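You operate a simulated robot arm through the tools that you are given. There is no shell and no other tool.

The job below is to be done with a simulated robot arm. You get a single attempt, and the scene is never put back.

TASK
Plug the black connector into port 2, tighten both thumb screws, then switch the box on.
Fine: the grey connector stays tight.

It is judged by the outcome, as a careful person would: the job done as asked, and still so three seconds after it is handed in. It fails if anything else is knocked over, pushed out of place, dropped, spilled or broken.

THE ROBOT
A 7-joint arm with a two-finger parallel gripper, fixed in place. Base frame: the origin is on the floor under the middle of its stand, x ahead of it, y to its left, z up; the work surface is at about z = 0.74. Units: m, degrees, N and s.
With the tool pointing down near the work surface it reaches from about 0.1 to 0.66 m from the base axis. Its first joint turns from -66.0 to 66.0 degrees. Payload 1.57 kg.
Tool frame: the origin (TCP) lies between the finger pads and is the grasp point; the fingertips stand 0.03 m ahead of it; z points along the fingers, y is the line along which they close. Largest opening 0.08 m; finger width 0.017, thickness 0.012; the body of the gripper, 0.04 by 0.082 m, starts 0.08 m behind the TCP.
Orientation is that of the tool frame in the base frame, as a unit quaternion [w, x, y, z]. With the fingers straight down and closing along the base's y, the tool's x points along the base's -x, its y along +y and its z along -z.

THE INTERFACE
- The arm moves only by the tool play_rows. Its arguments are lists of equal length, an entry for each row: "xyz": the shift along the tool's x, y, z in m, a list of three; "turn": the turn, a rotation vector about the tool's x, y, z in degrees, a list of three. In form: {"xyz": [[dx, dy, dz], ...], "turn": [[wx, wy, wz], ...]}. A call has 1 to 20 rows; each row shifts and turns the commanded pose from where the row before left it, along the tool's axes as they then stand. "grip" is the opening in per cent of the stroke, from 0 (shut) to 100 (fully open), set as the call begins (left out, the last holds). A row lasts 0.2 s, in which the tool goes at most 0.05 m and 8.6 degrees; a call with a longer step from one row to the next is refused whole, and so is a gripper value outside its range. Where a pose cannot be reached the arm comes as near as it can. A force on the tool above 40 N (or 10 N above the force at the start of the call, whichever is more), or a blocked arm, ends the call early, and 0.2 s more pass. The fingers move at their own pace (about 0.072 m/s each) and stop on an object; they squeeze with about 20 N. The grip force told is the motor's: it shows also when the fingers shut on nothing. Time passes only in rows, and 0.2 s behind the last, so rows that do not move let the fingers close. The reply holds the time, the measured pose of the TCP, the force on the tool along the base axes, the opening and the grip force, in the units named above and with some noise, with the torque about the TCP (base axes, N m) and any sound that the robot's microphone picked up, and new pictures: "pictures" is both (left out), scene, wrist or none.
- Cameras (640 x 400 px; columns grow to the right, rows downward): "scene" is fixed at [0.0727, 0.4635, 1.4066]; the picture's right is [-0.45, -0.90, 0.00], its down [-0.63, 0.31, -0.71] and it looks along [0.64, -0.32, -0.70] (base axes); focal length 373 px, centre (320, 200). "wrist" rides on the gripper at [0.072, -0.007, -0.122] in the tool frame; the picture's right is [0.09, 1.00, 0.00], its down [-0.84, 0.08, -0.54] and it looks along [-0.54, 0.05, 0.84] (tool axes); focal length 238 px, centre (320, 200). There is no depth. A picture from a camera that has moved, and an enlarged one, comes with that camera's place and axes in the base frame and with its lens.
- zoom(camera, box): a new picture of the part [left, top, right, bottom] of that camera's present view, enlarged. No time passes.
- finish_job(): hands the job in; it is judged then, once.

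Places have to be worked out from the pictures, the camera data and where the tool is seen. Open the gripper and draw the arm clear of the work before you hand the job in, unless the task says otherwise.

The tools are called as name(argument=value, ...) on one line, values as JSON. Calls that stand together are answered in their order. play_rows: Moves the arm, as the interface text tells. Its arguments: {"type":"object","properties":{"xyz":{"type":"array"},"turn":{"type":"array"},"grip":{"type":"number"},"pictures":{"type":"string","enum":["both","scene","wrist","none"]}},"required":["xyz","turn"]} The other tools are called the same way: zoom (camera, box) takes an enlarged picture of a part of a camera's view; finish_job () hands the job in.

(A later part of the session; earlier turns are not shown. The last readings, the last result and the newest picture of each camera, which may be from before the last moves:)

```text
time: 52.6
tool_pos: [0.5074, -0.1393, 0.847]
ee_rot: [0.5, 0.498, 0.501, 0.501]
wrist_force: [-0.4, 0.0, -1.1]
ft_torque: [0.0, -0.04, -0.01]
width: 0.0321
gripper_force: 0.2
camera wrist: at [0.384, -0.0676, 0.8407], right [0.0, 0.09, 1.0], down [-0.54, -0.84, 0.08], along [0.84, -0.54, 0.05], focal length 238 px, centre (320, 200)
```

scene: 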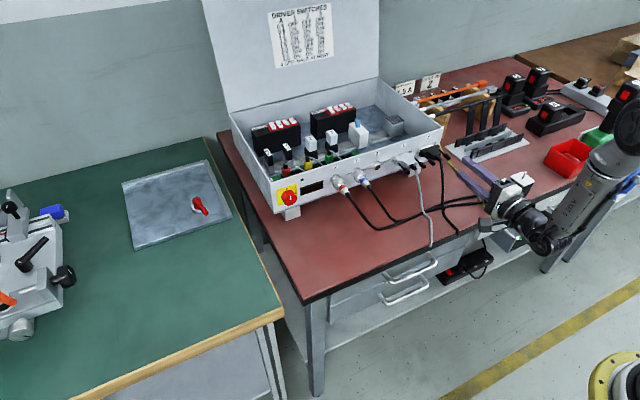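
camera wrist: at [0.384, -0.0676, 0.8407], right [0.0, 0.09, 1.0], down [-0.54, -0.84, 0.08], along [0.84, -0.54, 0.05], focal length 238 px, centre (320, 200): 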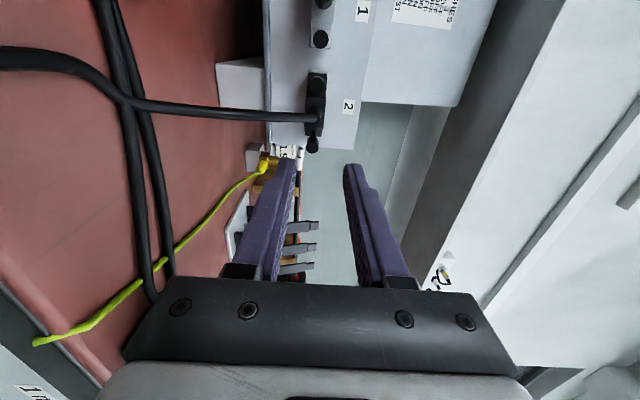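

I'm well placed behind the connector. I zoom in to align the fingers with the right-hand thumb screw.

zoom(camera="wrist", box=[270, 60, 370, 200])

zoom(camera="wrist", box=[290, 110, 340, 170])

zoom(camera="scene", box=[400, 130, 500, 200])

```text
2.86 times, centred on (320, 130) of wrist
camera zoom: at [0.384, -0.0676, 0.8407], right [0.0, 0.09, 1.0], down [-0.54, -0.84, 0.08], along [0.84, -0.54, 0.05], focal length 681 px, centre (320, 400)
```

zoom: 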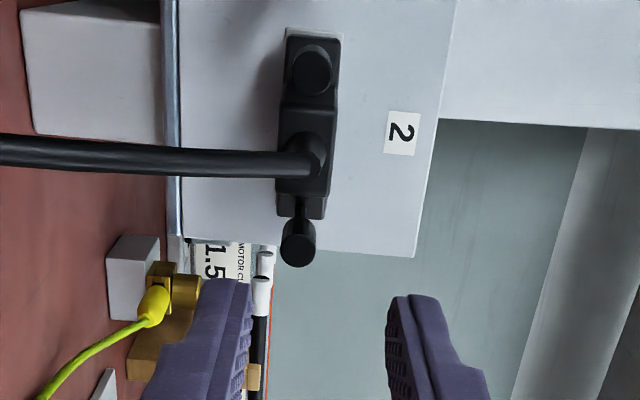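

```text
6.67 times, centred on (315, 140) of wrist
camera zoom: at [0.384, -0.0676, 0.8407], right [0.0, 0.09, 1.0], down [-0.54, -0.84, 0.08], along [0.84, -0.54, 0.05], focal length 1589 px, centre (353, 600)
```

zoom: 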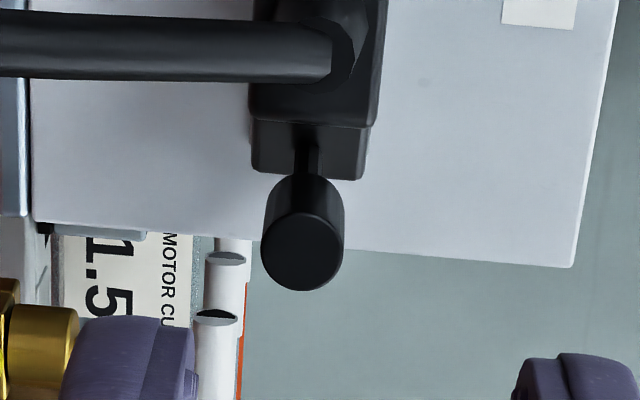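

```text
5.71 times, centred on (450, 165) of scene
camera zoom: at [0.0727, 0.4635, 1.4066], right [-0.45, -0.9, 0.0], down [-0.63, 0.31, -0.71], along [0.64, -0.32, -0.7], focal length 2134 px, centre (-423, 400)
```

zoom: 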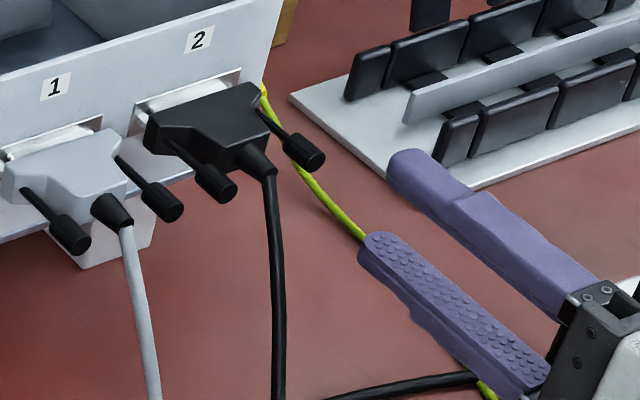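

The right knob's axis is about 6.8 mm below the tool axis, at z≈0.841 and y≈-0.1387. I correct for that and move forward most of the way, then check the alignment again.

play_rows(xyz=[[0.0009, -0.0068, 0], [0, 0, 0.01], [0, 0, 0.012], [0, 0, 0.01], [0, 0, 0]], turn=[[0, 0, 0], [0, 0, 0], [0, 0, 0], [0, 0, 0], [0, 0, 0]], grip=30, pictures="wrist")

zoom(camera="wrist", box=[270, 100, 370, 200])

zoom(camera="scene", box=[420, 130, 500, 190])

```text
time: 53.8
tool_pos: [0.5383, -0.1384, 0.8396]
ee_rot: [0.5, 0.5, 0.5, 0.501]
wrist_force: [0.1, -0.2, 0.3]
ft_torque: [0.0, 0.02, 0.0]
width: 0.024
gripper_force: 0.1
camera wrist: at [0.4158, -0.0662, 0.8344], right [0.0, 0.09, 1.0], down [-0.54, -0.84, 0.08], along [0.84, -0.54, 0.05], focal length 238 px, centre (320, 200)
```

wrist: 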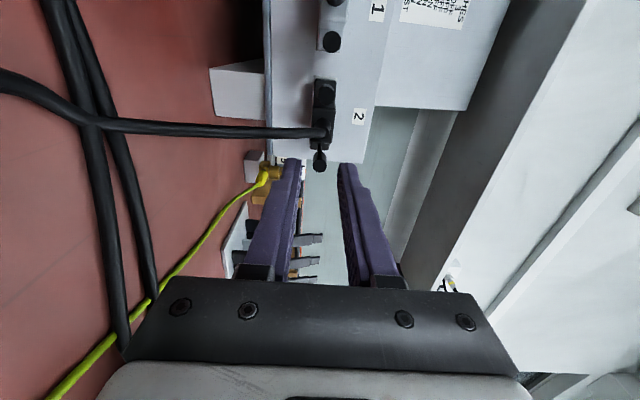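

```text
4.00 times, centred on (320, 150) of wrist
camera zoom: at [0.4158, -0.0662, 0.8344], right [0.0, 0.09, 1.0], down [-0.54, -0.84, 0.08], along [0.84, -0.54, 0.05], focal length 953 px, centre (320, 400)
```

zoom: 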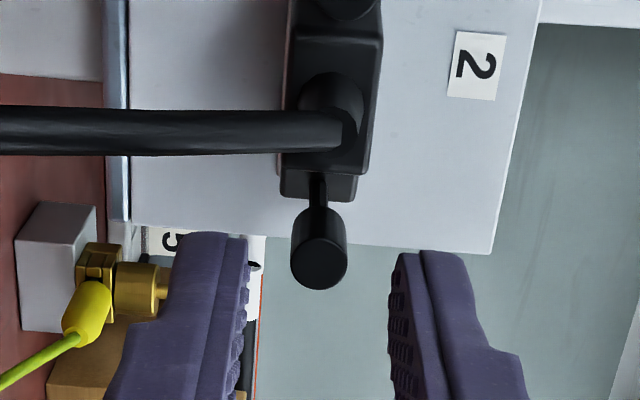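

```text
6.67 times, centred on (460, 160) of scene
camera zoom: at [0.0727, 0.4635, 1.4066], right [-0.45, -0.9, 0.0], down [-0.63, 0.31, -0.71], along [0.64, -0.32, -0.7], focal length 2489 px, centre (-613, 467)
```

zoom: 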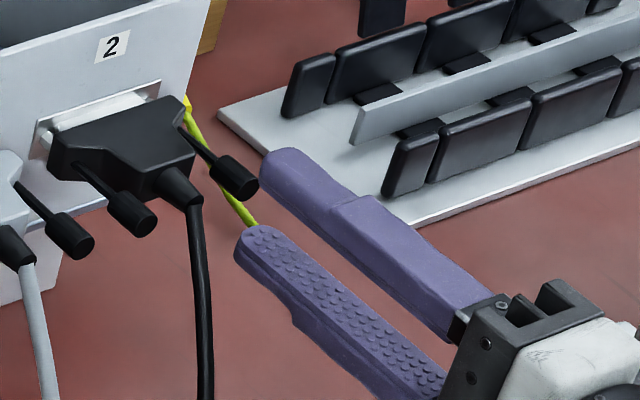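

Knob and gripper centre line now coincide within about half a millimetre. I move forward 19 mm over the knob.

play_rows(xyz=[[0, -0.0003, 0.007], [0, 0, 0.007], [0, 0, 0.005], [0, 0, 0]], turn=[[0, 0, 0], [0, 0, 0], [0, 0, 0], [0, 0, 0]], pictures="wrist")

zoom(camera="wrist", box=[270, 100, 370, 200])

zoom(camera="scene", box=[420, 130, 480, 180])

```text
time: 54.8
tool_pos: [0.5587, -0.137, 0.8401]
ee_rot: [0.5, 0.5, 0.499, 0.501]
wrist_force: [-0.1, 0.1, -0.9]
ft_torque: [-0.03, 0.05, -0.01]
width: 0.0241
gripper_force: 0.1
camera wrist: at [0.4349, -0.0661, 0.8343], right [0.0, 0.09, 1.0], down [-0.54, -0.84, 0.08], along [0.84, -0.54, 0.05], focal length 238 px, centre (320, 200)
```

wrist: 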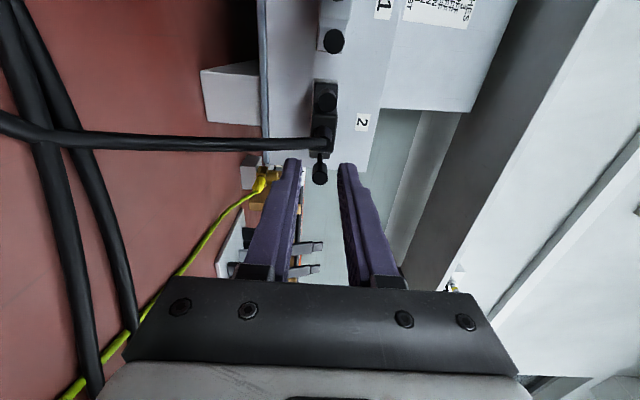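

```text
4.00 times, centred on (320, 150) of wrist
camera zoom: at [0.4349, -0.0661, 0.8343], right [0.0, 0.09, 1.0], down [-0.54, -0.84, 0.08], along [0.84, -0.54, 0.05], focal length 953 px, centre (320, 400)
```

zoom: 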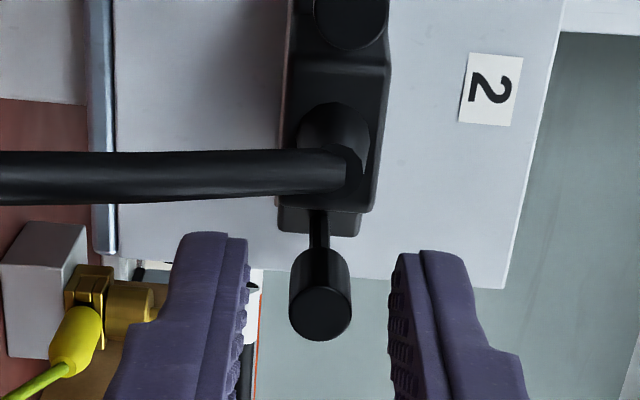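

```text
8.00 times, centred on (450, 155) of scene
camera zoom: at [0.0727, 0.4635, 1.4066], right [-0.45, -0.9, 0.0], down [-0.63, 0.31, -0.71], along [0.64, -0.32, -0.7], focal length 2987 px, centre (-720, 560)
```

zoom: 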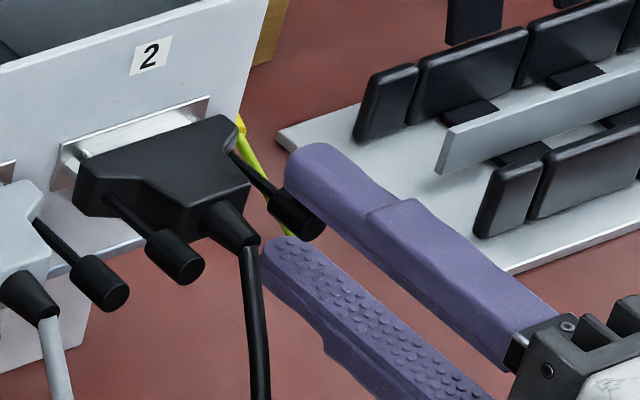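

The knob is centred between the fingers, with both sides clear of the boot and cable. I close on it.

play_rows(xyz=[[0, 0, 0], [0, 0, 0], [0, 0, 0]], turn=[[0, 0, 0], [0, 0, 0], [0, 0, 0]], grip=0, pictures="none")

zoom(camera="wrist", box=[270, 100, 370, 200])

zoom(camera="scene", box=[420, 130, 480, 180])

```text
time: 55.6
tool_pos: [0.5574, -0.1374, 0.8398]
ee_rot: [0.5, 0.5, 0.5, 0.501]
wrist_force: [0.5, -0.3, 1.9]
ft_torque: [-0.04, 0.13, -0.02]
width: 0.0088
gripper_force: 20.6
```

```text
4.00 times, centred on (320, 150) of wrist
camera zoom: at [0.4348, -0.0661, 0.8344], right [0.0, 0.09, 1.0], down [-0.54, -0.84, 0.08], along [0.84, -0.54, 0.05], focal length 953 px, centre (320, 400)
```

zoom: 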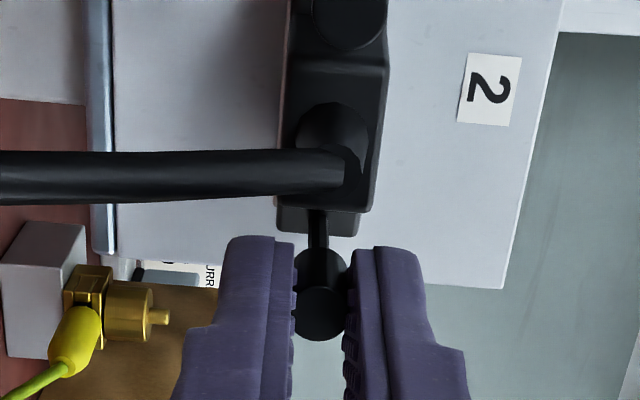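

```text
8.00 times, centred on (450, 155) of scene
camera zoom: at [0.0727, 0.4635, 1.4066], right [-0.45, -0.9, 0.0], down [-0.63, 0.31, -0.71], along [0.64, -0.32, -0.7], focal length 2987 px, centre (-720, 560)
```

zoom: 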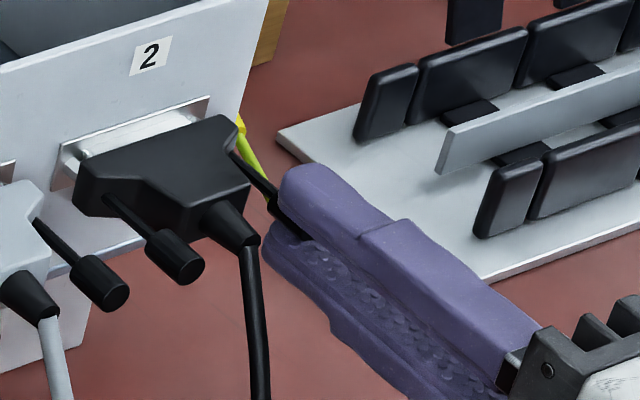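

The knob is gripped (8.8 mm, 20 N) with almost no side force. I turn it clockwise (positive about +x) by 40° and watch the torque and sounds.

play_rows(xyz=[[0, 0, 0], [0, 0, 0], [0, 0, 0], [0, 0, 0], [0, 0, 0], [0, 0, 0]], turn=[[0, 0, 8], [0, 0, 8], [0, 0, 8], [0, 0, 8], [0, 0, 8], [0, 0, 0]], pictures="none")

zoom(camera="scene", box=[420, 130, 480, 180])

zoom(camera="wrist", box=[270, 100, 370, 200])

```text
time: 57.0
tool_pos: [0.5585, -0.1387, 0.8412]
ee_rot: [0.298, 0.639, 0.298, 0.643]
wrist_force: [-4.0, 1.3, 7.1]
ft_torque: [-0.02, -0.07, 0.11]
width: 0.0084
gripper_force: 19.6
```

```text
8.00 times, centred on (450, 155) of scene
camera zoom: at [0.0724, 0.4635, 1.4066], right [-0.45, -0.9, 0.0], down [-0.63, 0.31, -0.71], along [0.64, -0.32, -0.7], focal length 2987 px, centre (-720, 560)
```

zoom: 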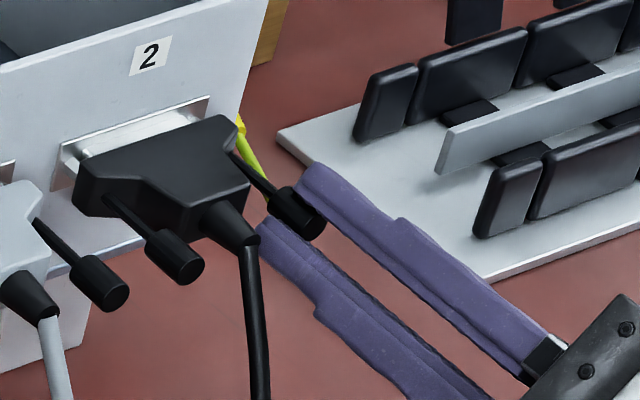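

```text
4.00 times, centred on (320, 150) of wrist
camera zoom: at [0.4347, -0.0791, 0.8824], right [0.0, -0.57, 0.82], down [-0.54, -0.69, -0.48], along [0.84, -0.44, -0.31], focal length 953 px, centre (320, 400)
```

zoom: 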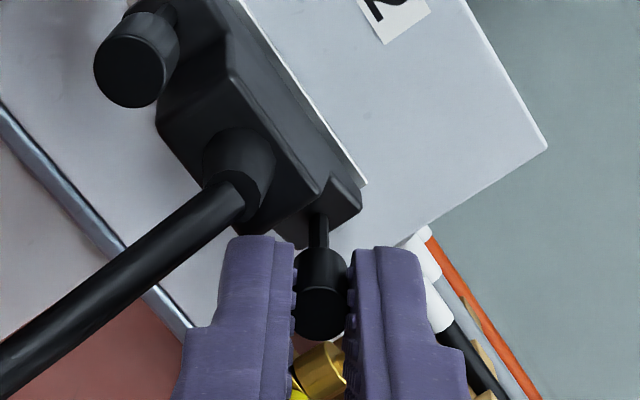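

The turn was reached cleanly with low forces. I open slightly, swing back 80° around the knob with a 0.5 mm lift trim, and check before gripping again.

play_rows(xyz=[[0, 0, 0], [0, 0, 0], [0.0003, 0.0004, 0], [0, 0, 0], [0, 0, 0], [0, 0, 0], [0, 0, 0], [0, 0, 0], [0, 0, 0], [0, 0, 0], [0, 0, 0], [0, 0, 0]], turn=[[0, 0, 0], [0, 0, 0], [0, 0, -8], [0, 0, -8], [0, 0, -8], [0, 0, -8], [0, 0, -8], [0, 0, -8], [0, 0, -8], [0, 0, -8], [0, 0, -8], [0, 0, -8]], grip=24, pictures="both")

zoom(camera="wrist", box=[270, 100, 370, 200])

zoom(camera="scene", box=[420, 130, 480, 180])

```text
time: 59.6
tool_pos: [0.5574, -0.1382, 0.8396]
ee_rot: [0.642, 0.297, 0.641, 0.299]
wrist_force: [0.3, 0.7, 0.1]
ft_torque: [-0.01, -0.02, 0.02]
width: 0.019
gripper_force: 0.1
camera wrist: at [0.4346, -0.0878, 0.7897], right [0.0, 0.71, 0.7], down [-0.54, -0.59, 0.6], along [0.84, -0.38, 0.39], focal length 238 px, centre (320, 200)
```

scene: 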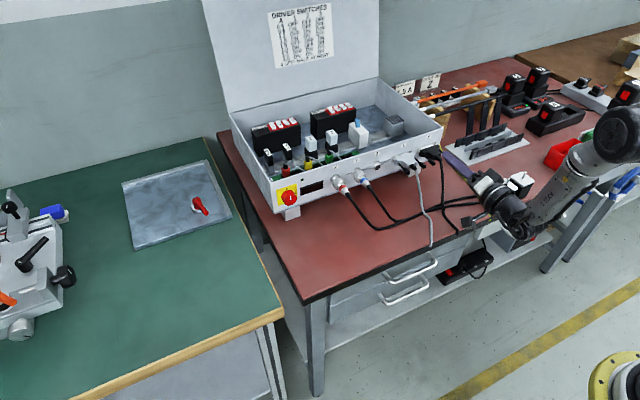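
wrist: 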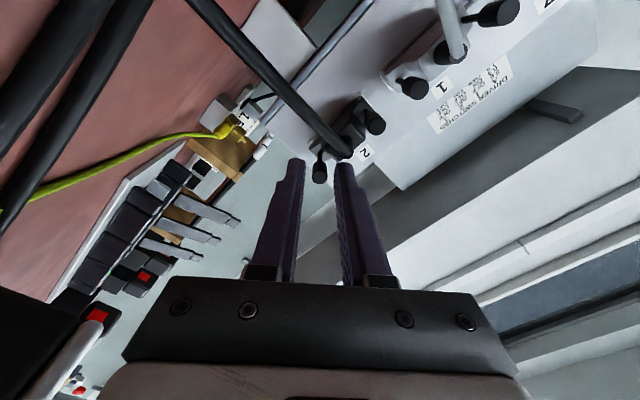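

```text
4.00 times, centred on (320, 150) of wrist
camera zoom: at [0.4346, -0.0878, 0.7897], right [0.0, 0.71, 0.7], down [-0.54, -0.59, 0.6], along [0.84, -0.38, 0.39], focal length 953 px, centre (320, 400)
```

zoom: 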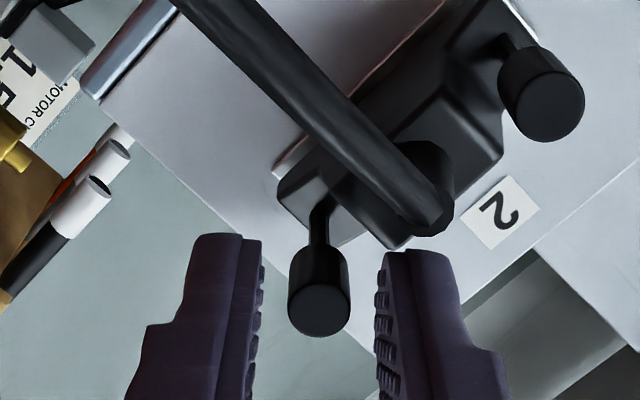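

```text
8.00 times, centred on (450, 155) of scene
camera zoom: at [0.0727, 0.4635, 1.4066], right [-0.45, -0.9, 0.0], down [-0.63, 0.31, -0.71], along [0.64, -0.32, -0.7], focal length 2987 px, centre (-720, 560)
```

zoom: 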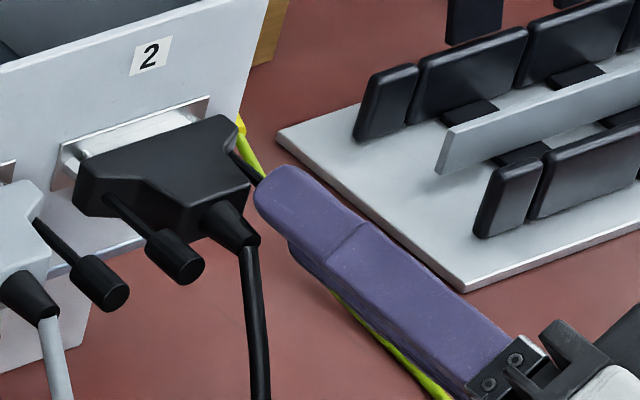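

The knob is centred and nothing touches. I grip again and turn 80° clockwise.

play_rows(xyz=[[0, 0, 0], [0, 0, 0], [0, 0, 0], [0, 0, 0], [0, 0, 0], [0, 0, 0], [0, 0, 0], [0, 0, 0], [0, 0, 0], [0, 0, 0], [0, 0, 0], [0, 0, 0]], turn=[[0, 0, 0], [0, 0, 0], [0, 0, 8], [0, 0, 8], [0, 0, 8], [0, 0, 8], [0, 0, 8], [0, 0, 8], [0, 0, 8], [0, 0, 8], [0, 0, 8], [0, 0, 8]], grip=0, pictures="none")

zoom(camera="wrist", box=[270, 100, 370, 200])

zoom(camera="scene", box=[420, 130, 480, 180])

```text
time: 62.2
tool_pos: [0.5584, -0.1377, 0.8395]
ee_rot: [0.296, 0.641, 0.298, 0.642]
wrist_force: [-4.6, -2.2, -2.1]
ft_torque: [-0.01, 0.08, -0.06]
width: 0.0088
gripper_force: 19.9
```

```text
4.00 times, centred on (320, 150) of wrist
camera zoom: at [0.4346, -0.0792, 0.8825], right [0.0, -0.57, 0.82], down [-0.54, -0.69, -0.48], along [0.84, -0.44, -0.31], focal length 953 px, centre (320, 400)
```

zoom: 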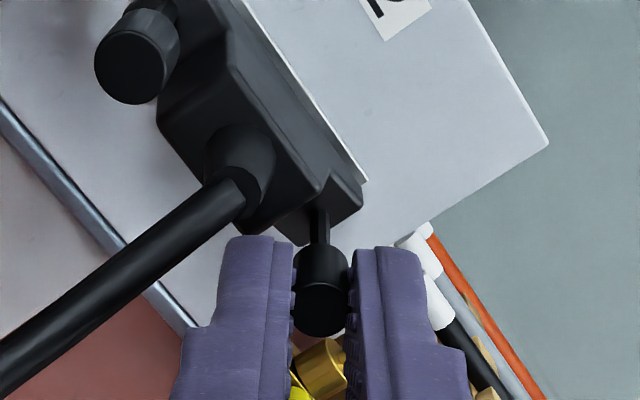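

```text
8.00 times, centred on (450, 155) of scene
camera zoom: at [0.0726, 0.4634, 1.4066], right [-0.45, -0.9, 0.0], down [-0.63, 0.31, -0.71], along [0.64, -0.32, -0.7], focal length 2987 px, centre (-720, 560)
```

zoom: 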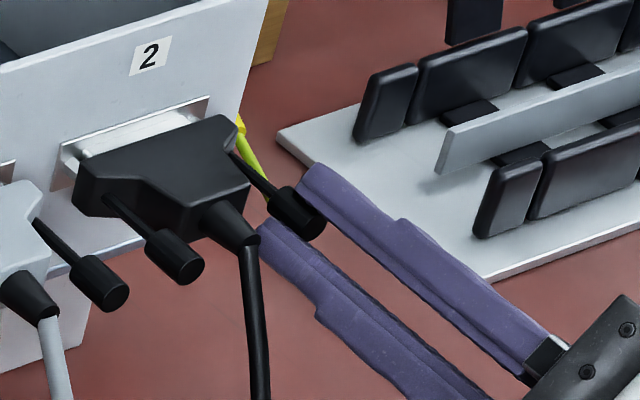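

The turn completed with low torque. I open, swing back again, and compare the knob's position with before to confirm that it is advancing.

play_rows(xyz=[[0, 0, 0], [0, 0, 0], [0, 0, 0], [0, 0, 0], [0, 0, 0], [0, 0, 0], [0, 0, 0], [0, 0, 0], [0, 0, 0], [0, 0, 0], [0, 0, 0], [0, 0, 0]], turn=[[0, 0, 0], [0, 0, 0], [0, 0, -8], [0, 0, -8], [0, 0, -8], [0, 0, -8], [0, 0, -8], [0, 0, -8], [0, 0, -8], [0, 0, -8], [0, 0, -8], [0, 0, -8]], grip=24, pictures="none")

zoom(camera="wrist", box=[270, 100, 370, 200])

zoom(camera="wrist", box=[300, 150, 340, 190])

```text
time: 64.8
tool_pos: [0.557, -0.1391, 0.8407]
ee_rot: [0.641, 0.297, 0.641, 0.299]
wrist_force: [0.1, -0.6, 0.0]
ft_torque: [-0.02, 0.01, -0.01]
width: 0.019
gripper_force: 0.1
```

```text
4.00 times, centred on (320, 150) of wrist
camera zoom: at [0.4348, -0.0881, 0.79], right [0.0, 0.71, 0.7], down [-0.54, -0.59, 0.6], along [0.84, -0.38, 0.39], focal length 953 px, centre (320, 400)
```

zoom: 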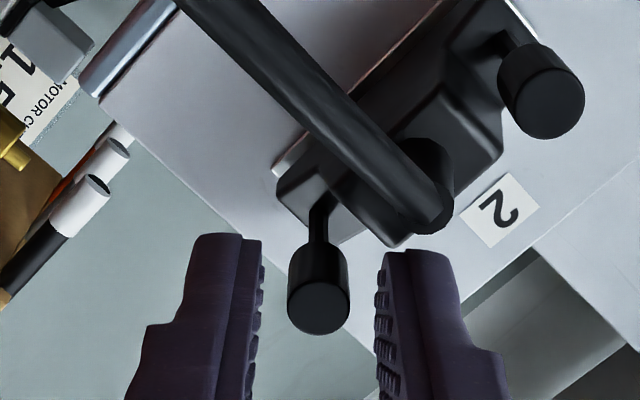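

```text
10.00 times, centred on (320, 170) of wrist
camera zoom: at [0.4348, -0.0881, 0.79], right [0.0, 0.71, 0.7], down [-0.54, -0.59, 0.6], along [0.84, -0.38, 0.39], focal length 2384 px, centre (320, 500)
```

zoom: 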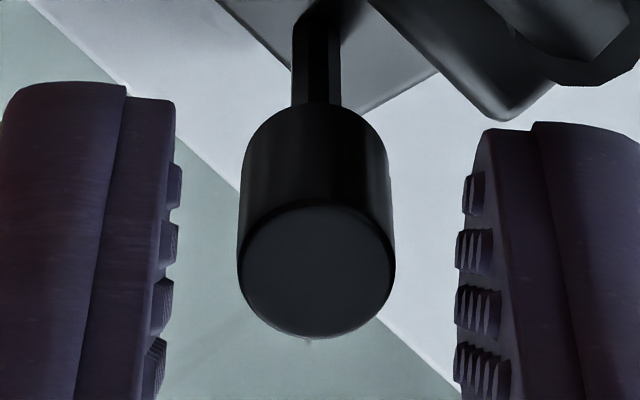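

No resistance yet, so I keep turning: another 88° clockwise.

play_rows(xyz=[[0, 0, 0], [0, 0, 0], [0, 0, 0], [0, 0, 0], [0, 0, 0], [0, 0, 0], [0, 0, 0], [0, 0, 0], [0, 0, 0], [0, 0, 0], [0, 0, 0], [0, 0, 0], [0, 0, 0]], turn=[[0, 0, 0], [0, 0, 0], [0, 0, 8], [0, 0, 8], [0, 0, 8], [0, 0, 8], [0, 0, 8], [0, 0, 8], [0, 0, 8], [0, 0, 8], [0, 0, 8], [0, 0, 8], [0, 0, 8]], grip=0, pictures="none")

play_rows(xyz=[[0, 0, 0], [0, 0, 0], [0, 0, 0], [0, 0, 0], [0, 0, 0], [0, 0, 0], [0, 0, 0], [0, 0, 0], [0, 0, 0], [0, 0, 0], [0, 0, 0], [0, 0, 0], [0, 0, 0]], turn=[[0, 0, 0], [0, 0, 0], [0, 0, -8], [0, 0, -8], [0, 0, -8], [0, 0, -8], [0, 0, -8], [0, 0, -8], [0, 0, -8], [0, 0, -8], [0, 0, -8], [0, 0, -8], [0, 0, -8]], grip=24, pictures="none")

zoom(camera="wrist", box=[270, 100, 370, 200])

zoom(camera="wrist", box=[300, 150, 340, 190])

```text
time: 67.6
tool_pos: [0.5572, -0.1395, 0.8402]
ee_rot: [0.251, 0.66, 0.253, 0.661]
wrist_force: [0.4, -5.2, -2.1]
ft_torque: [-0.02, 0.25, -0.26]
width: 0.0087
gripper_force: 20.4
```

```text
time: 70.4
tool_pos: [0.5577, -0.1388, 0.8403]
ee_rot: [0.642, 0.297, 0.64, 0.299]
wrist_force: [0.2, -0.9, -0.6]
ft_torque: [0.0, 0.02, 0.0]
width: 0.0193
gripper_force: 0.0
```

```text
4.00 times, centred on (320, 150) of wrist
camera zoom: at [0.4349, -0.0881, 0.7898], right [0.0, 0.71, 0.7], down [-0.54, -0.59, 0.6], along [0.84, -0.38, 0.39], focal length 953 px, centre (320, 400)
```

zoom: 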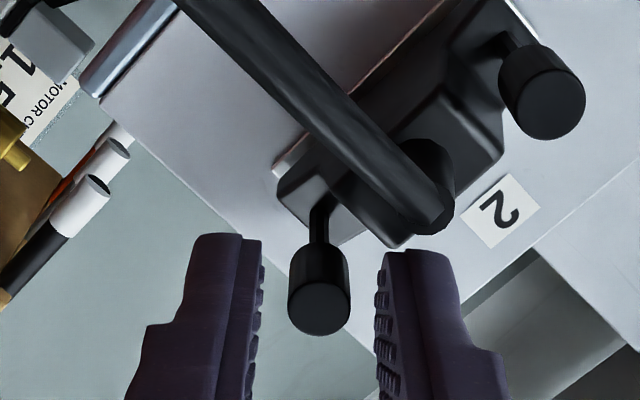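

```text
10.00 times, centred on (320, 170) of wrist
camera zoom: at [0.4349, -0.0881, 0.7898], right [0.0, 0.71, 0.7], down [-0.54, -0.59, 0.6], along [0.84, -0.38, 0.39], focal length 2384 px, centre (320, 500)
```

zoom: 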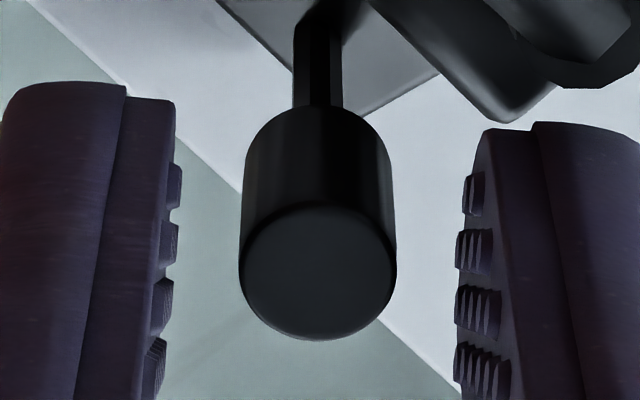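

I can't yet tell whether the knob really turns, so I zoom in on the shaft's facets to get a reference.

zoom(camera="wrist", box=[312, 148, 328, 164])

zoom(camera="wrist", box=[308, 158, 332, 186])

```text
16.00 times, centred on (320, 156) of wrist
camera zoom: at [0.4349, -0.0881, 0.7898], right [0.0, 0.71, 0.7], down [-0.54, -0.59, 0.6], along [0.84, -0.38, 0.39], focal length 3814 px, centre (320, 904)
```

zoom: 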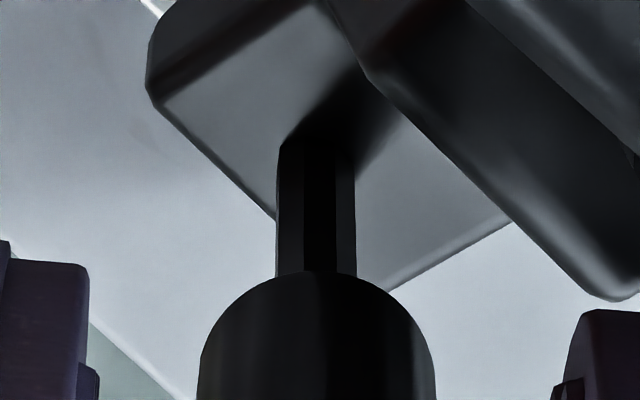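

```text
14.29 times, centred on (320, 172) of wrist
camera zoom: at [0.4349, -0.0881, 0.7898], right [0.0, 0.71, 0.7], down [-0.54, -0.59, 0.6], along [0.84, -0.38, 0.39], focal length 3405 px, centre (320, 600)
```

zoom: 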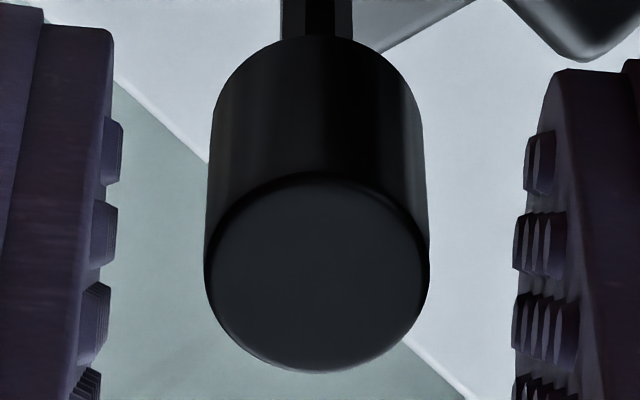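

The shaft is faceted, so I can verify rotation. I turn 67° (half a facet offset) and compare.

play_rows(xyz=[[0, 0, 0], [0, 0, 0], [0, 0, 0], [0, 0, 0], [0, 0, 0], [0, 0, 0], [0, 0, 0], [0, 0, 0], [0, 0, 0], [0, 0, 0]], turn=[[0, 0, 0], [0, 0, 0], [0, 0, 8.4], [0, 0, 8.4], [0, 0, 8.4], [0, 0, 8.4], [0, 0, 8.4], [0, 0, 8.4], [0, 0, 8.4], [0, 0, 8.4]], grip=0, pictures="none")

play_rows(xyz=[[0, 0, 0], [0, 0, 0], [0, 0, 0], [0, 0, 0], [0, 0, 0], [0, 0, 0], [0, 0, 0], [0, 0, 0], [0, 0, 0], [0, 0, 0]], turn=[[0, 0, 0], [0, 0, 0], [0, 0, -8.4], [0, 0, -8.4], [0, 0, -8.4], [0, 0, -8.4], [0, 0, -8.4], [0, 0, -8.4], [0, 0, -8.4], [0, 0, -8.4]], grip=24, pictures="none")

zoom(camera="wrist", box=[312, 148, 328, 164])

zoom(camera="wrist", box=[308, 158, 332, 186])

```text
time: 72.6
tool_pos: [0.5563, -0.1382, 0.8388]
ee_rot: [0.367, 0.604, 0.368, 0.605]
wrist_force: [4.0, -4.5, -2.6]
ft_torque: [-0.01, 0.15, -0.24]
width: 0.0089
gripper_force: 19.3
```

```text
time: 74.8
tool_pos: [0.5582, -0.1383, 0.8401]
ee_rot: [0.641, 0.298, 0.641, 0.299]
wrist_force: [-0.5, 1.0, -0.4]
ft_torque: [0.0, 0.03, 0.01]
width: 0.0192
gripper_force: 0.1
```

```text
16.00 times, centred on (320, 156) of wrist
camera zoom: at [0.4347, -0.088, 0.7897], right [0.0, 0.71, 0.7], down [-0.54, -0.59, 0.6], along [0.84, -0.38, 0.39], focal length 3814 px, centre (320, 904)
```

zoom: 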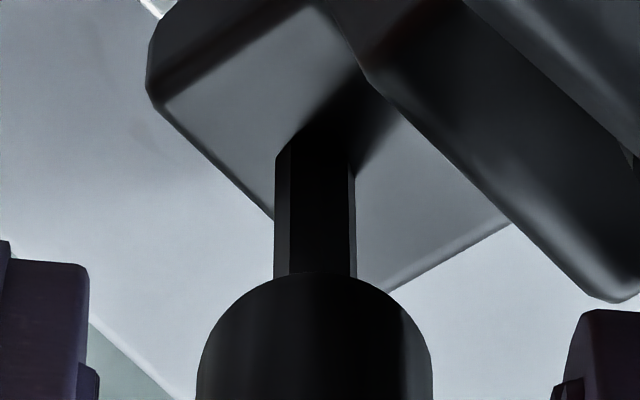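

```text
14.29 times, centred on (320, 172) of wrist
camera zoom: at [0.4347, -0.088, 0.7897], right [0.0, 0.71, 0.7], down [-0.54, -0.59, 0.6], along [0.84, -0.38, 0.39], focal length 3405 px, centre (320, 600)
```

zoom: 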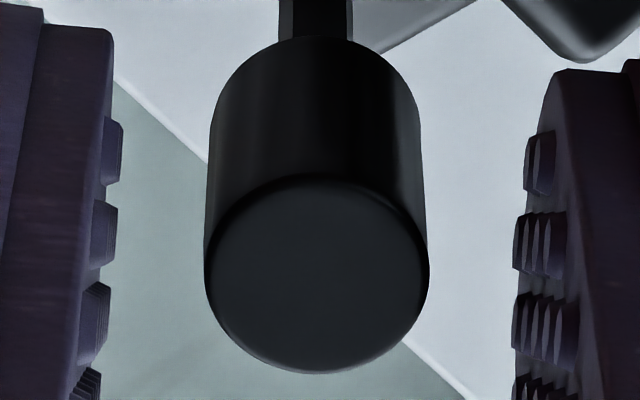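

The facets shifted, so the screw really is turning (about 275° so far) and is still loose. I continue with larger sweeps.

play_rows(xyz=[[0, 0, 0], [0, 0, 0], [0, 0, 0], [0, 0, 0], [0, 0, 0], [0, 0, 0], [0, 0, 0], [0, 0, 0], [0, 0, 0], [0, 0, 0], [0, 0, 0], [0, 0, 0], [0, 0, 0]], turn=[[0, 0, 0], [0, 0, 0], [0, 0, 8], [0, 0, 8], [0, 0, 8], [0, 0, 8], [0, 0, 8], [0, 0, 8], [0, 0, 8], [0, 0, 8], [0, 0, 8], [0, 0, 8], [0, 0, 8]], grip=0, pictures="none")

play_rows(xyz=[[0, 0, 0], [0, 0, 0], [0, 0, 0], [0, 0, 0], [0, 0, 0], [0, 0, 0], [0, 0, 0], [0, 0, 0], [0, 0, 0], [0, 0, 0], [0, 0, 0], [0, 0, 0], [0, 0, 0], [0, 0, 0]], turn=[[0, 0, 0], [0, 0, 0], [0, 0, -8], [0, 0, -8], [0, 0, -8], [0, 0, -8], [0, 0, -8], [0, 0, -8], [0, 0, -8], [0, 0, -8], [0, 0, -8], [0, 0, -8], [0, 0, -8], [0, 0, -8]], grip=24, pictures="none")

play_rows(xyz=[[0, 0, 0], [0, 0, 0], [0, 0, 0], [0, 0, 0], [0, 0, 0], [0, 0, 0], [0, 0, 0], [0, 0, 0], [0, 0, 0], [0, 0, 0], [0, 0, 0], [0, 0, 0], [0, 0, 0], [0, 0, 0]], turn=[[0, 0, 0], [0, 0, 0], [0, 0, 8], [0, 0, 8], [0, 0, 8], [0, 0, 8], [0, 0, 8], [0, 0, 8], [0, 0, 8], [0, 0, 8], [0, 0, 8], [0, 0, 8], [0, 0, 8], [0, 0, 8]], grip=0, pictures="both")

```text
time: 77.6
tool_pos: [0.5577, -0.1375, 0.8412]
ee_rot: [0.252, 0.66, 0.252, 0.661]
wrist_force: [-1.7, -2.6, -1.4]
ft_torque: [-0.03, 0.17, -0.17]
width: 0.0086
gripper_force: 19.8
```

```text
time: 80.6
tool_pos: [0.558, -0.1383, 0.839]
ee_rot: [0.661, 0.251, 0.66, 0.253]
wrist_force: [-1.0, 0.3, 0.4]
ft_torque: [0.05, -0.01, 0.03]
width: 0.0191
gripper_force: 0.1
```

```text
time: 83.6
tool_pos: [0.5569, -0.1372, 0.8401]
ee_rot: [0.252, 0.66, 0.253, 0.661]
wrist_force: [0.6, 0.9, -0.9]
ft_torque: [-0.04, 0.03, -0.02]
width: 0.009
gripper_force: 20.3
camera wrist: at [0.4345, -0.0855, 0.8904], right [0.0, -0.68, 0.73], down [-0.54, -0.62, -0.57], along [0.84, -0.4, -0.37], focal length 238 px, centre (320, 200)
```

scene: 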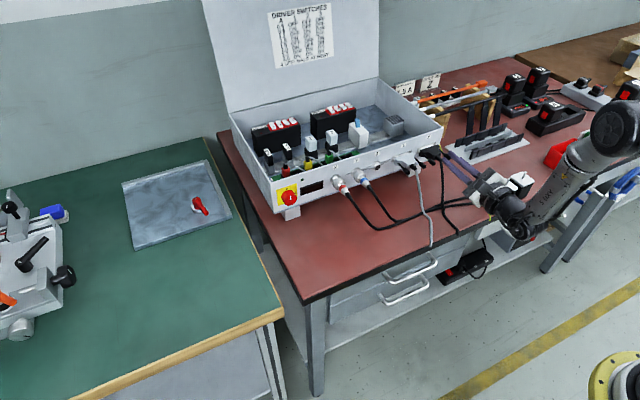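
wrist: 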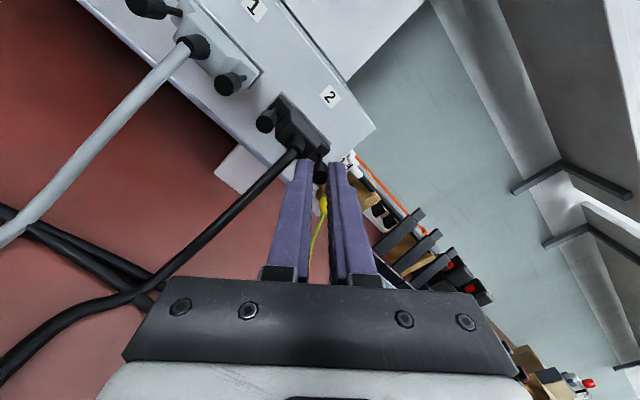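

About 459° so far, with torque still tiny. I continue, zooming in on the knob for its position relative to the hood.

play_rows(xyz=[[0, 0, 0], [0, 0, 0], [0, 0, 0], [0, 0, 0], [0, 0, 0], [0, 0, 0], [0, 0, 0], [0, 0, 0], [0, 0, 0], [0, 0, 0], [0, 0, 0], [0, 0, 0], [0, 0, 0], [0, 0, 0]], turn=[[0, 0, 0], [0, 0, 0], [0, 0, -8], [0, 0, -8], [0, 0, -8], [0, 0, -8], [0, 0, -8], [0, 0, -8], [0, 0, -8], [0, 0, -8], [0, 0, -8], [0, 0, -8], [0, 0, -8], [0, 0, -8]], grip=24, pictures="none")

zoom(camera="wrist", box=[270, 100, 370, 200])

play_rows(xyz=[[0, 0, 0], [0, 0, 0], [0, 0, 0], [0, 0, 0], [0, 0, 0], [0, 0, 0], [0, 0, 0], [0, 0, 0], [0, 0, 0], [0, 0, 0], [0, 0, 0], [0, 0, 0], [0, 0, 0], [0, 0, 0]], turn=[[0, 0, 0], [0, 0, 0], [0, 0, 8], [0, 0, 8], [0, 0, 8], [0, 0, 8], [0, 0, 8], [0, 0, 8], [0, 0, 8], [0, 0, 8], [0, 0, 8], [0, 0, 8], [0, 0, 8], [0, 0, 8]], grip=0, pictures="none")

zoom(camera="wrist", box=[270, 100, 370, 200])

```text
time: 86.6
tool_pos: [0.5571, -0.1384, 0.8399]
ee_rot: [0.661, 0.251, 0.66, 0.253]
wrist_force: [-0.5, -1.1, 0.9]
ft_torque: [0.01, 0.02, 0.0]
width: 0.0193
gripper_force: 0.2
```

```text
4.00 times, centred on (320, 150) of wrist
camera zoom: at [0.4345, -0.0956, 0.783], right [0.0, 0.8, 0.6], down [-0.54, -0.5, 0.67], along [0.84, -0.32, 0.44], focal length 953 px, centre (320, 400)
```

zoom: 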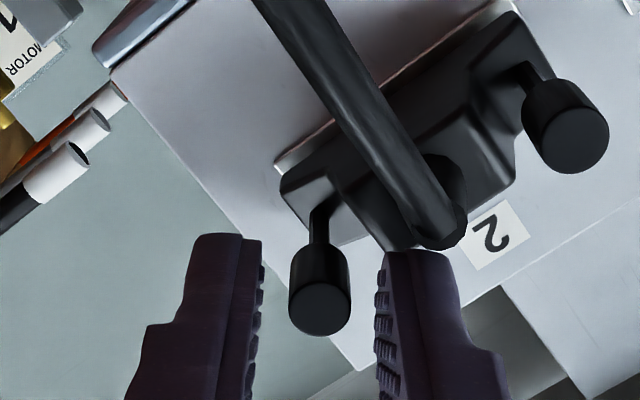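

```text
time: 89.6
tool_pos: [0.5574, -0.1384, 0.8403]
ee_rot: [0.252, 0.66, 0.253, 0.662]
wrist_force: [0.1, 1.8, -1.6]
ft_torque: [-0.02, 0.05, 0.03]
width: 0.009
gripper_force: 19.7
```

```text
4.00 times, centred on (320, 150) of wrist
camera zoom: at [0.4344, -0.0857, 0.8904], right [0.0, -0.68, 0.73], down [-0.54, -0.62, -0.57], along [0.84, -0.4, -0.37], focal length 953 px, centre (320, 400)
```

zoom: 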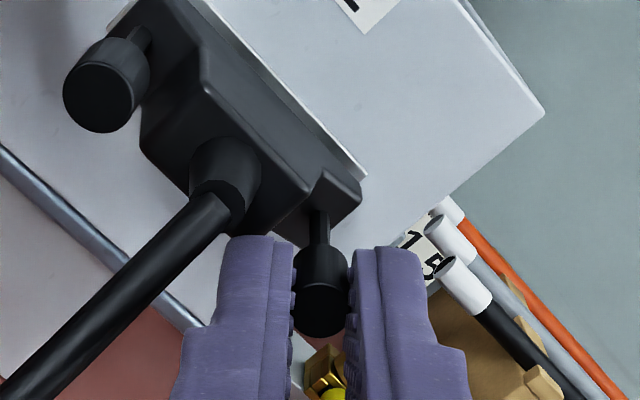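

About 555° of turning in total, with no tightening felt yet. I open, rotate to closing-vertical so the knob is visible, and measure in the scene camera whether it has advanced relative to the left one.

play_rows(xyz=[[0, 0, 0], [0, 0, 0], [0, 0, 0], [0, 0, 0], [0, 0, 0], [0, 0, 0], [0, 0, 0], [0, 0, 0]], turn=[[0, 0, 0], [0, 0, 0], [0, 0, -8], [0, 0, -8], [0, 0, -8], [0, 0, -8], [0, 0, -8], [0, 0, -8]], grip=30, pictures="none")

zoom(camera="scene", box=[424, 142, 464, 167])

zoom(camera="wrist", box=[270, 100, 370, 200])

```text
time: 91.4
tool_pos: [0.5582, -0.1388, 0.8395]
ee_rot: [0.5, 0.499, 0.5, 0.501]
wrist_force: [0.7, 0.3, -0.3]
ft_torque: [0.01, -0.03, 0.01]
width: 0.0242
gripper_force: 0.2
```

```text
16.00 times, centred on (444, 154) of scene
camera zoom: at [0.0727, 0.4635, 1.4066], right [-0.45, -0.9, 0.0], down [-0.63, 0.31, -0.71], along [0.64, -0.32, -0.7], focal length 5974 px, centre (-1664, 928)
```

zoom: 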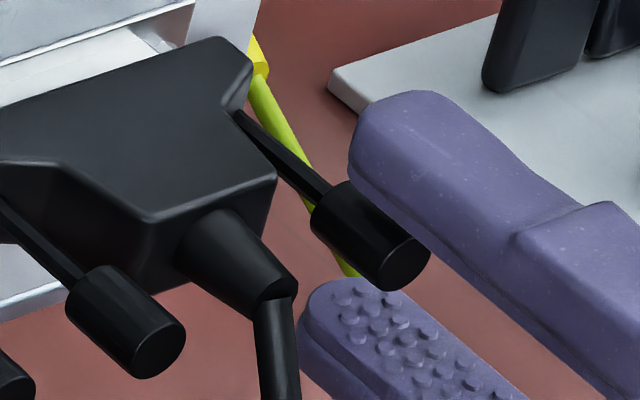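

```text
4.00 times, centred on (320, 150) of wrist
camera zoom: at [0.4348, -0.0668, 0.8345], right [0.0, 0.09, 1.0], down [-0.54, -0.84, 0.08], along [0.84, -0.54, 0.05], focal length 953 px, centre (320, 400)
```

zoom: 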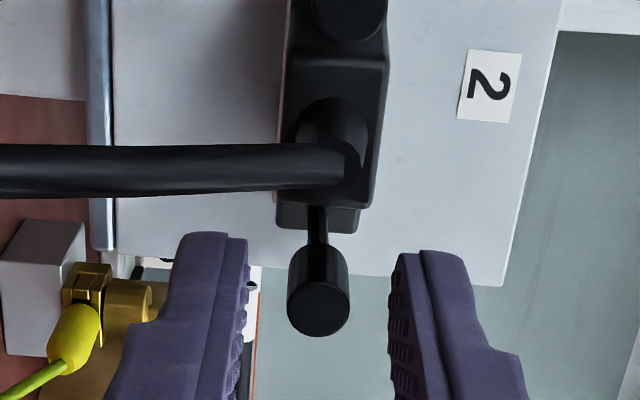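

The knob does not visibly move along its axis, either here or on the grey connector, so tightness will have to show in the turning. I look at the shaft facets as a reference before the next sweep.

zoom(camera="wrist", box=[312, 148, 328, 164])

play_rows(xyz=[[0, 0, 0], [0, 0, 0], [0, 0, 0], [0, 0, 0], [0, 0, 0], [0, 0, 0]], turn=[[0, 0, -8], [0, 0, -8], [0, 0, -8], [0, 0, -8], [0, 0, -8], [0, 0, -8]], grip=24, pictures="none")

play_rows(xyz=[[0, 0, 0], [0, 0, 0], [0, 0, 0], [0, 0, 0], [0, 0, 0], [0, 0, 0], [0, 0, 0], [0, 0, 0], [0, 0, 0], [0, 0, 0], [0, 0, 0], [0, 0, 0], [0, 0, 0], [0, 0, 0]], turn=[[0, 0, 0], [0, 0, 0], [0, 0, 8], [0, 0, 8], [0, 0, 8], [0, 0, 8], [0, 0, 8], [0, 0, 8], [0, 0, 8], [0, 0, 8], [0, 0, 8], [0, 0, 8], [0, 0, 8], [0, 0, 8]], grip=0, pictures="none")

play_rows(xyz=[[0, 0, 0], [0, 0, 0], [0, 0, 0], [0, 0, 0], [0, 0, 0], [0, 0, 0], [0, 0, 0], [0, 0, 0]], turn=[[0, 0, 0], [0, 0, 0], [0, 0, -8], [0, 0, -8], [0, 0, -8], [0, 0, -8], [0, 0, -8], [0, 0, -8]], grip=24, pictures="none")

zoom(camera="wrist", box=[312, 148, 328, 164])

```text
16.00 times, centred on (320, 156) of wrist
camera zoom: at [0.4348, -0.0668, 0.8345], right [0.0, 0.09, 1.0], down [-0.54, -0.84, 0.08], along [0.84, -0.54, 0.05], focal length 3814 px, centre (320, 904)
```

zoom: 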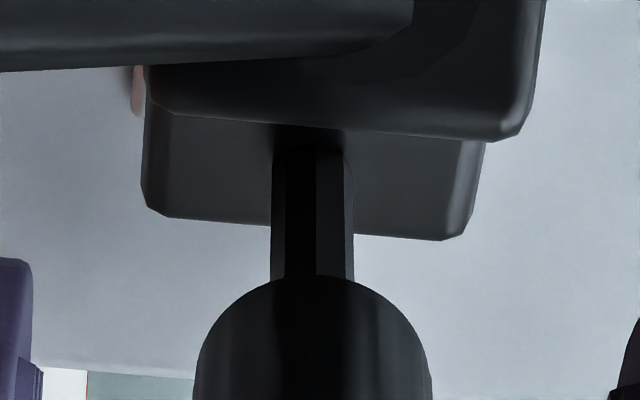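

```text
time: 92.8
tool_pos: [0.5576, -0.1379, 0.8395]
ee_rot: [0.661, 0.251, 0.661, 0.253]
wrist_force: [-0.5, -0.1, -0.8]
ft_torque: [-0.02, 0.0, 0.01]
width: 0.0193
gripper_force: 0.0
```

```text
time: 95.8
tool_pos: [0.5585, -0.1394, 0.8405]
ee_rot: [0.252, 0.66, 0.252, 0.662]
wrist_force: [-1.2, 0.5, -0.2]
ft_torque: [-0.02, 0.03, -0.02]
width: 0.0089
gripper_force: 19.7
```

```text
time: 97.6
tool_pos: [0.5569, -0.138, 0.8398]
ee_rot: [0.5, 0.499, 0.5, 0.501]
wrist_force: [-0.2, -0.5, -0.4]
ft_torque: [0.02, -0.02, -0.01]
width: 0.019
gripper_force: 0.1
```

```text
16.00 times, centred on (320, 156) of wrist
camera zoom: at [0.4348, -0.0663, 0.8344], right [0.0, 0.09, 1.0], down [-0.54, -0.84, 0.08], along [0.84, -0.54, 0.05], focal length 3814 px, centre (320, 904)
```

zoom: 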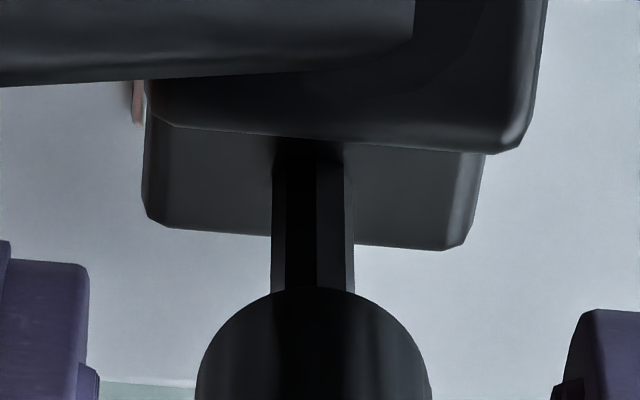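

The 96° sweep is ambiguous against 45° facets, so I do a 67° turn and compare facets again to see whether the screw still moves.

play_rows(xyz=[[0, 0, 0], [0, 0, 0], [0, 0, 0], [0, 0, 0], [0, 0, 0]], turn=[[0, 0, -8], [0, 0, -8], [0, 0, -8], [0, 0, -8], [0, 0, -8]], grip=24, pictures="none")

play_rows(xyz=[[0, 0, 0], [0, 0, 0], [0, 0, 0], [0, 0, 0], [0, 0, 0], [0, 0, 0], [0, 0, 0], [0, 0, 0], [0, 0, 0], [0, 0, 0]], turn=[[0, 0, 0], [0, 0, 0], [0, 0, 8.4], [0, 0, 8.4], [0, 0, 8.4], [0, 0, 8.4], [0, 0, 8.4], [0, 0, 8.4], [0, 0, 8.4], [0, 0, 8.4]], grip=0, pictures="none")

play_rows(xyz=[[0, 0, 0], [0, 0, 0], [0, 0, 0], [0, 0, 0], [0, 0, 0], [0, 0, 0]], turn=[[0, 0, 0], [0, 0, 0], [0, 0, -6.8], [0, 0, -6.8], [0, 0, -6.8], [0, 0, -6.8]], grip=24, pictures="none")

zoom(camera="wrist", box=[312, 148, 328, 164])

```text
time: 98.8
tool_pos: [0.5574, -0.1383, 0.8397]
ee_rot: [0.642, 0.298, 0.641, 0.299]
wrist_force: [-0.1, -0.2, 0.4]
ft_torque: [-0.01, -0.03, -0.03]
width: 0.0192
gripper_force: 0.1
```

```text
time: 101.0
tool_pos: [0.5581, -0.1368, 0.841]
ee_rot: [0.367, 0.603, 0.368, 0.605]
wrist_force: [-1.3, 0.5, 0.5]
ft_torque: [-0.05, 0.11, 0.03]
width: 0.0083
gripper_force: 19.5
```

```text
time: 102.4
tool_pos: [0.5583, -0.1384, 0.8398]
ee_rot: [0.5, 0.499, 0.5, 0.501]
wrist_force: [0.3, -1.0, 0.4]
ft_torque: [0.02, 0.05, 0.05]
width: 0.0191
gripper_force: 0.0
```

```text
16.00 times, centred on (320, 156) of wrist
camera zoom: at [0.4348, -0.0666, 0.8344], right [0.0, 0.09, 1.0], down [-0.54, -0.84, 0.08], along [0.84, -0.54, 0.05], focal length 3814 px, centre (320, 904)
```

zoom: 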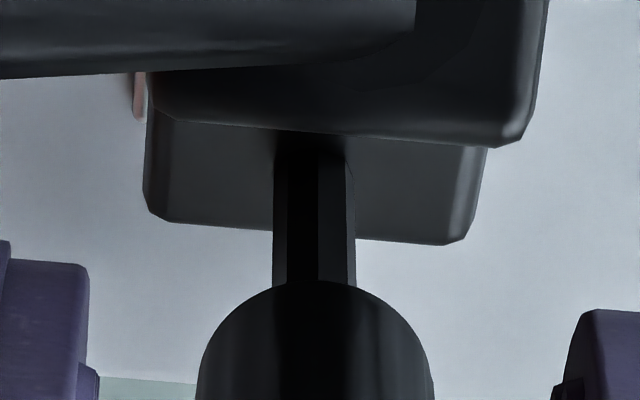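

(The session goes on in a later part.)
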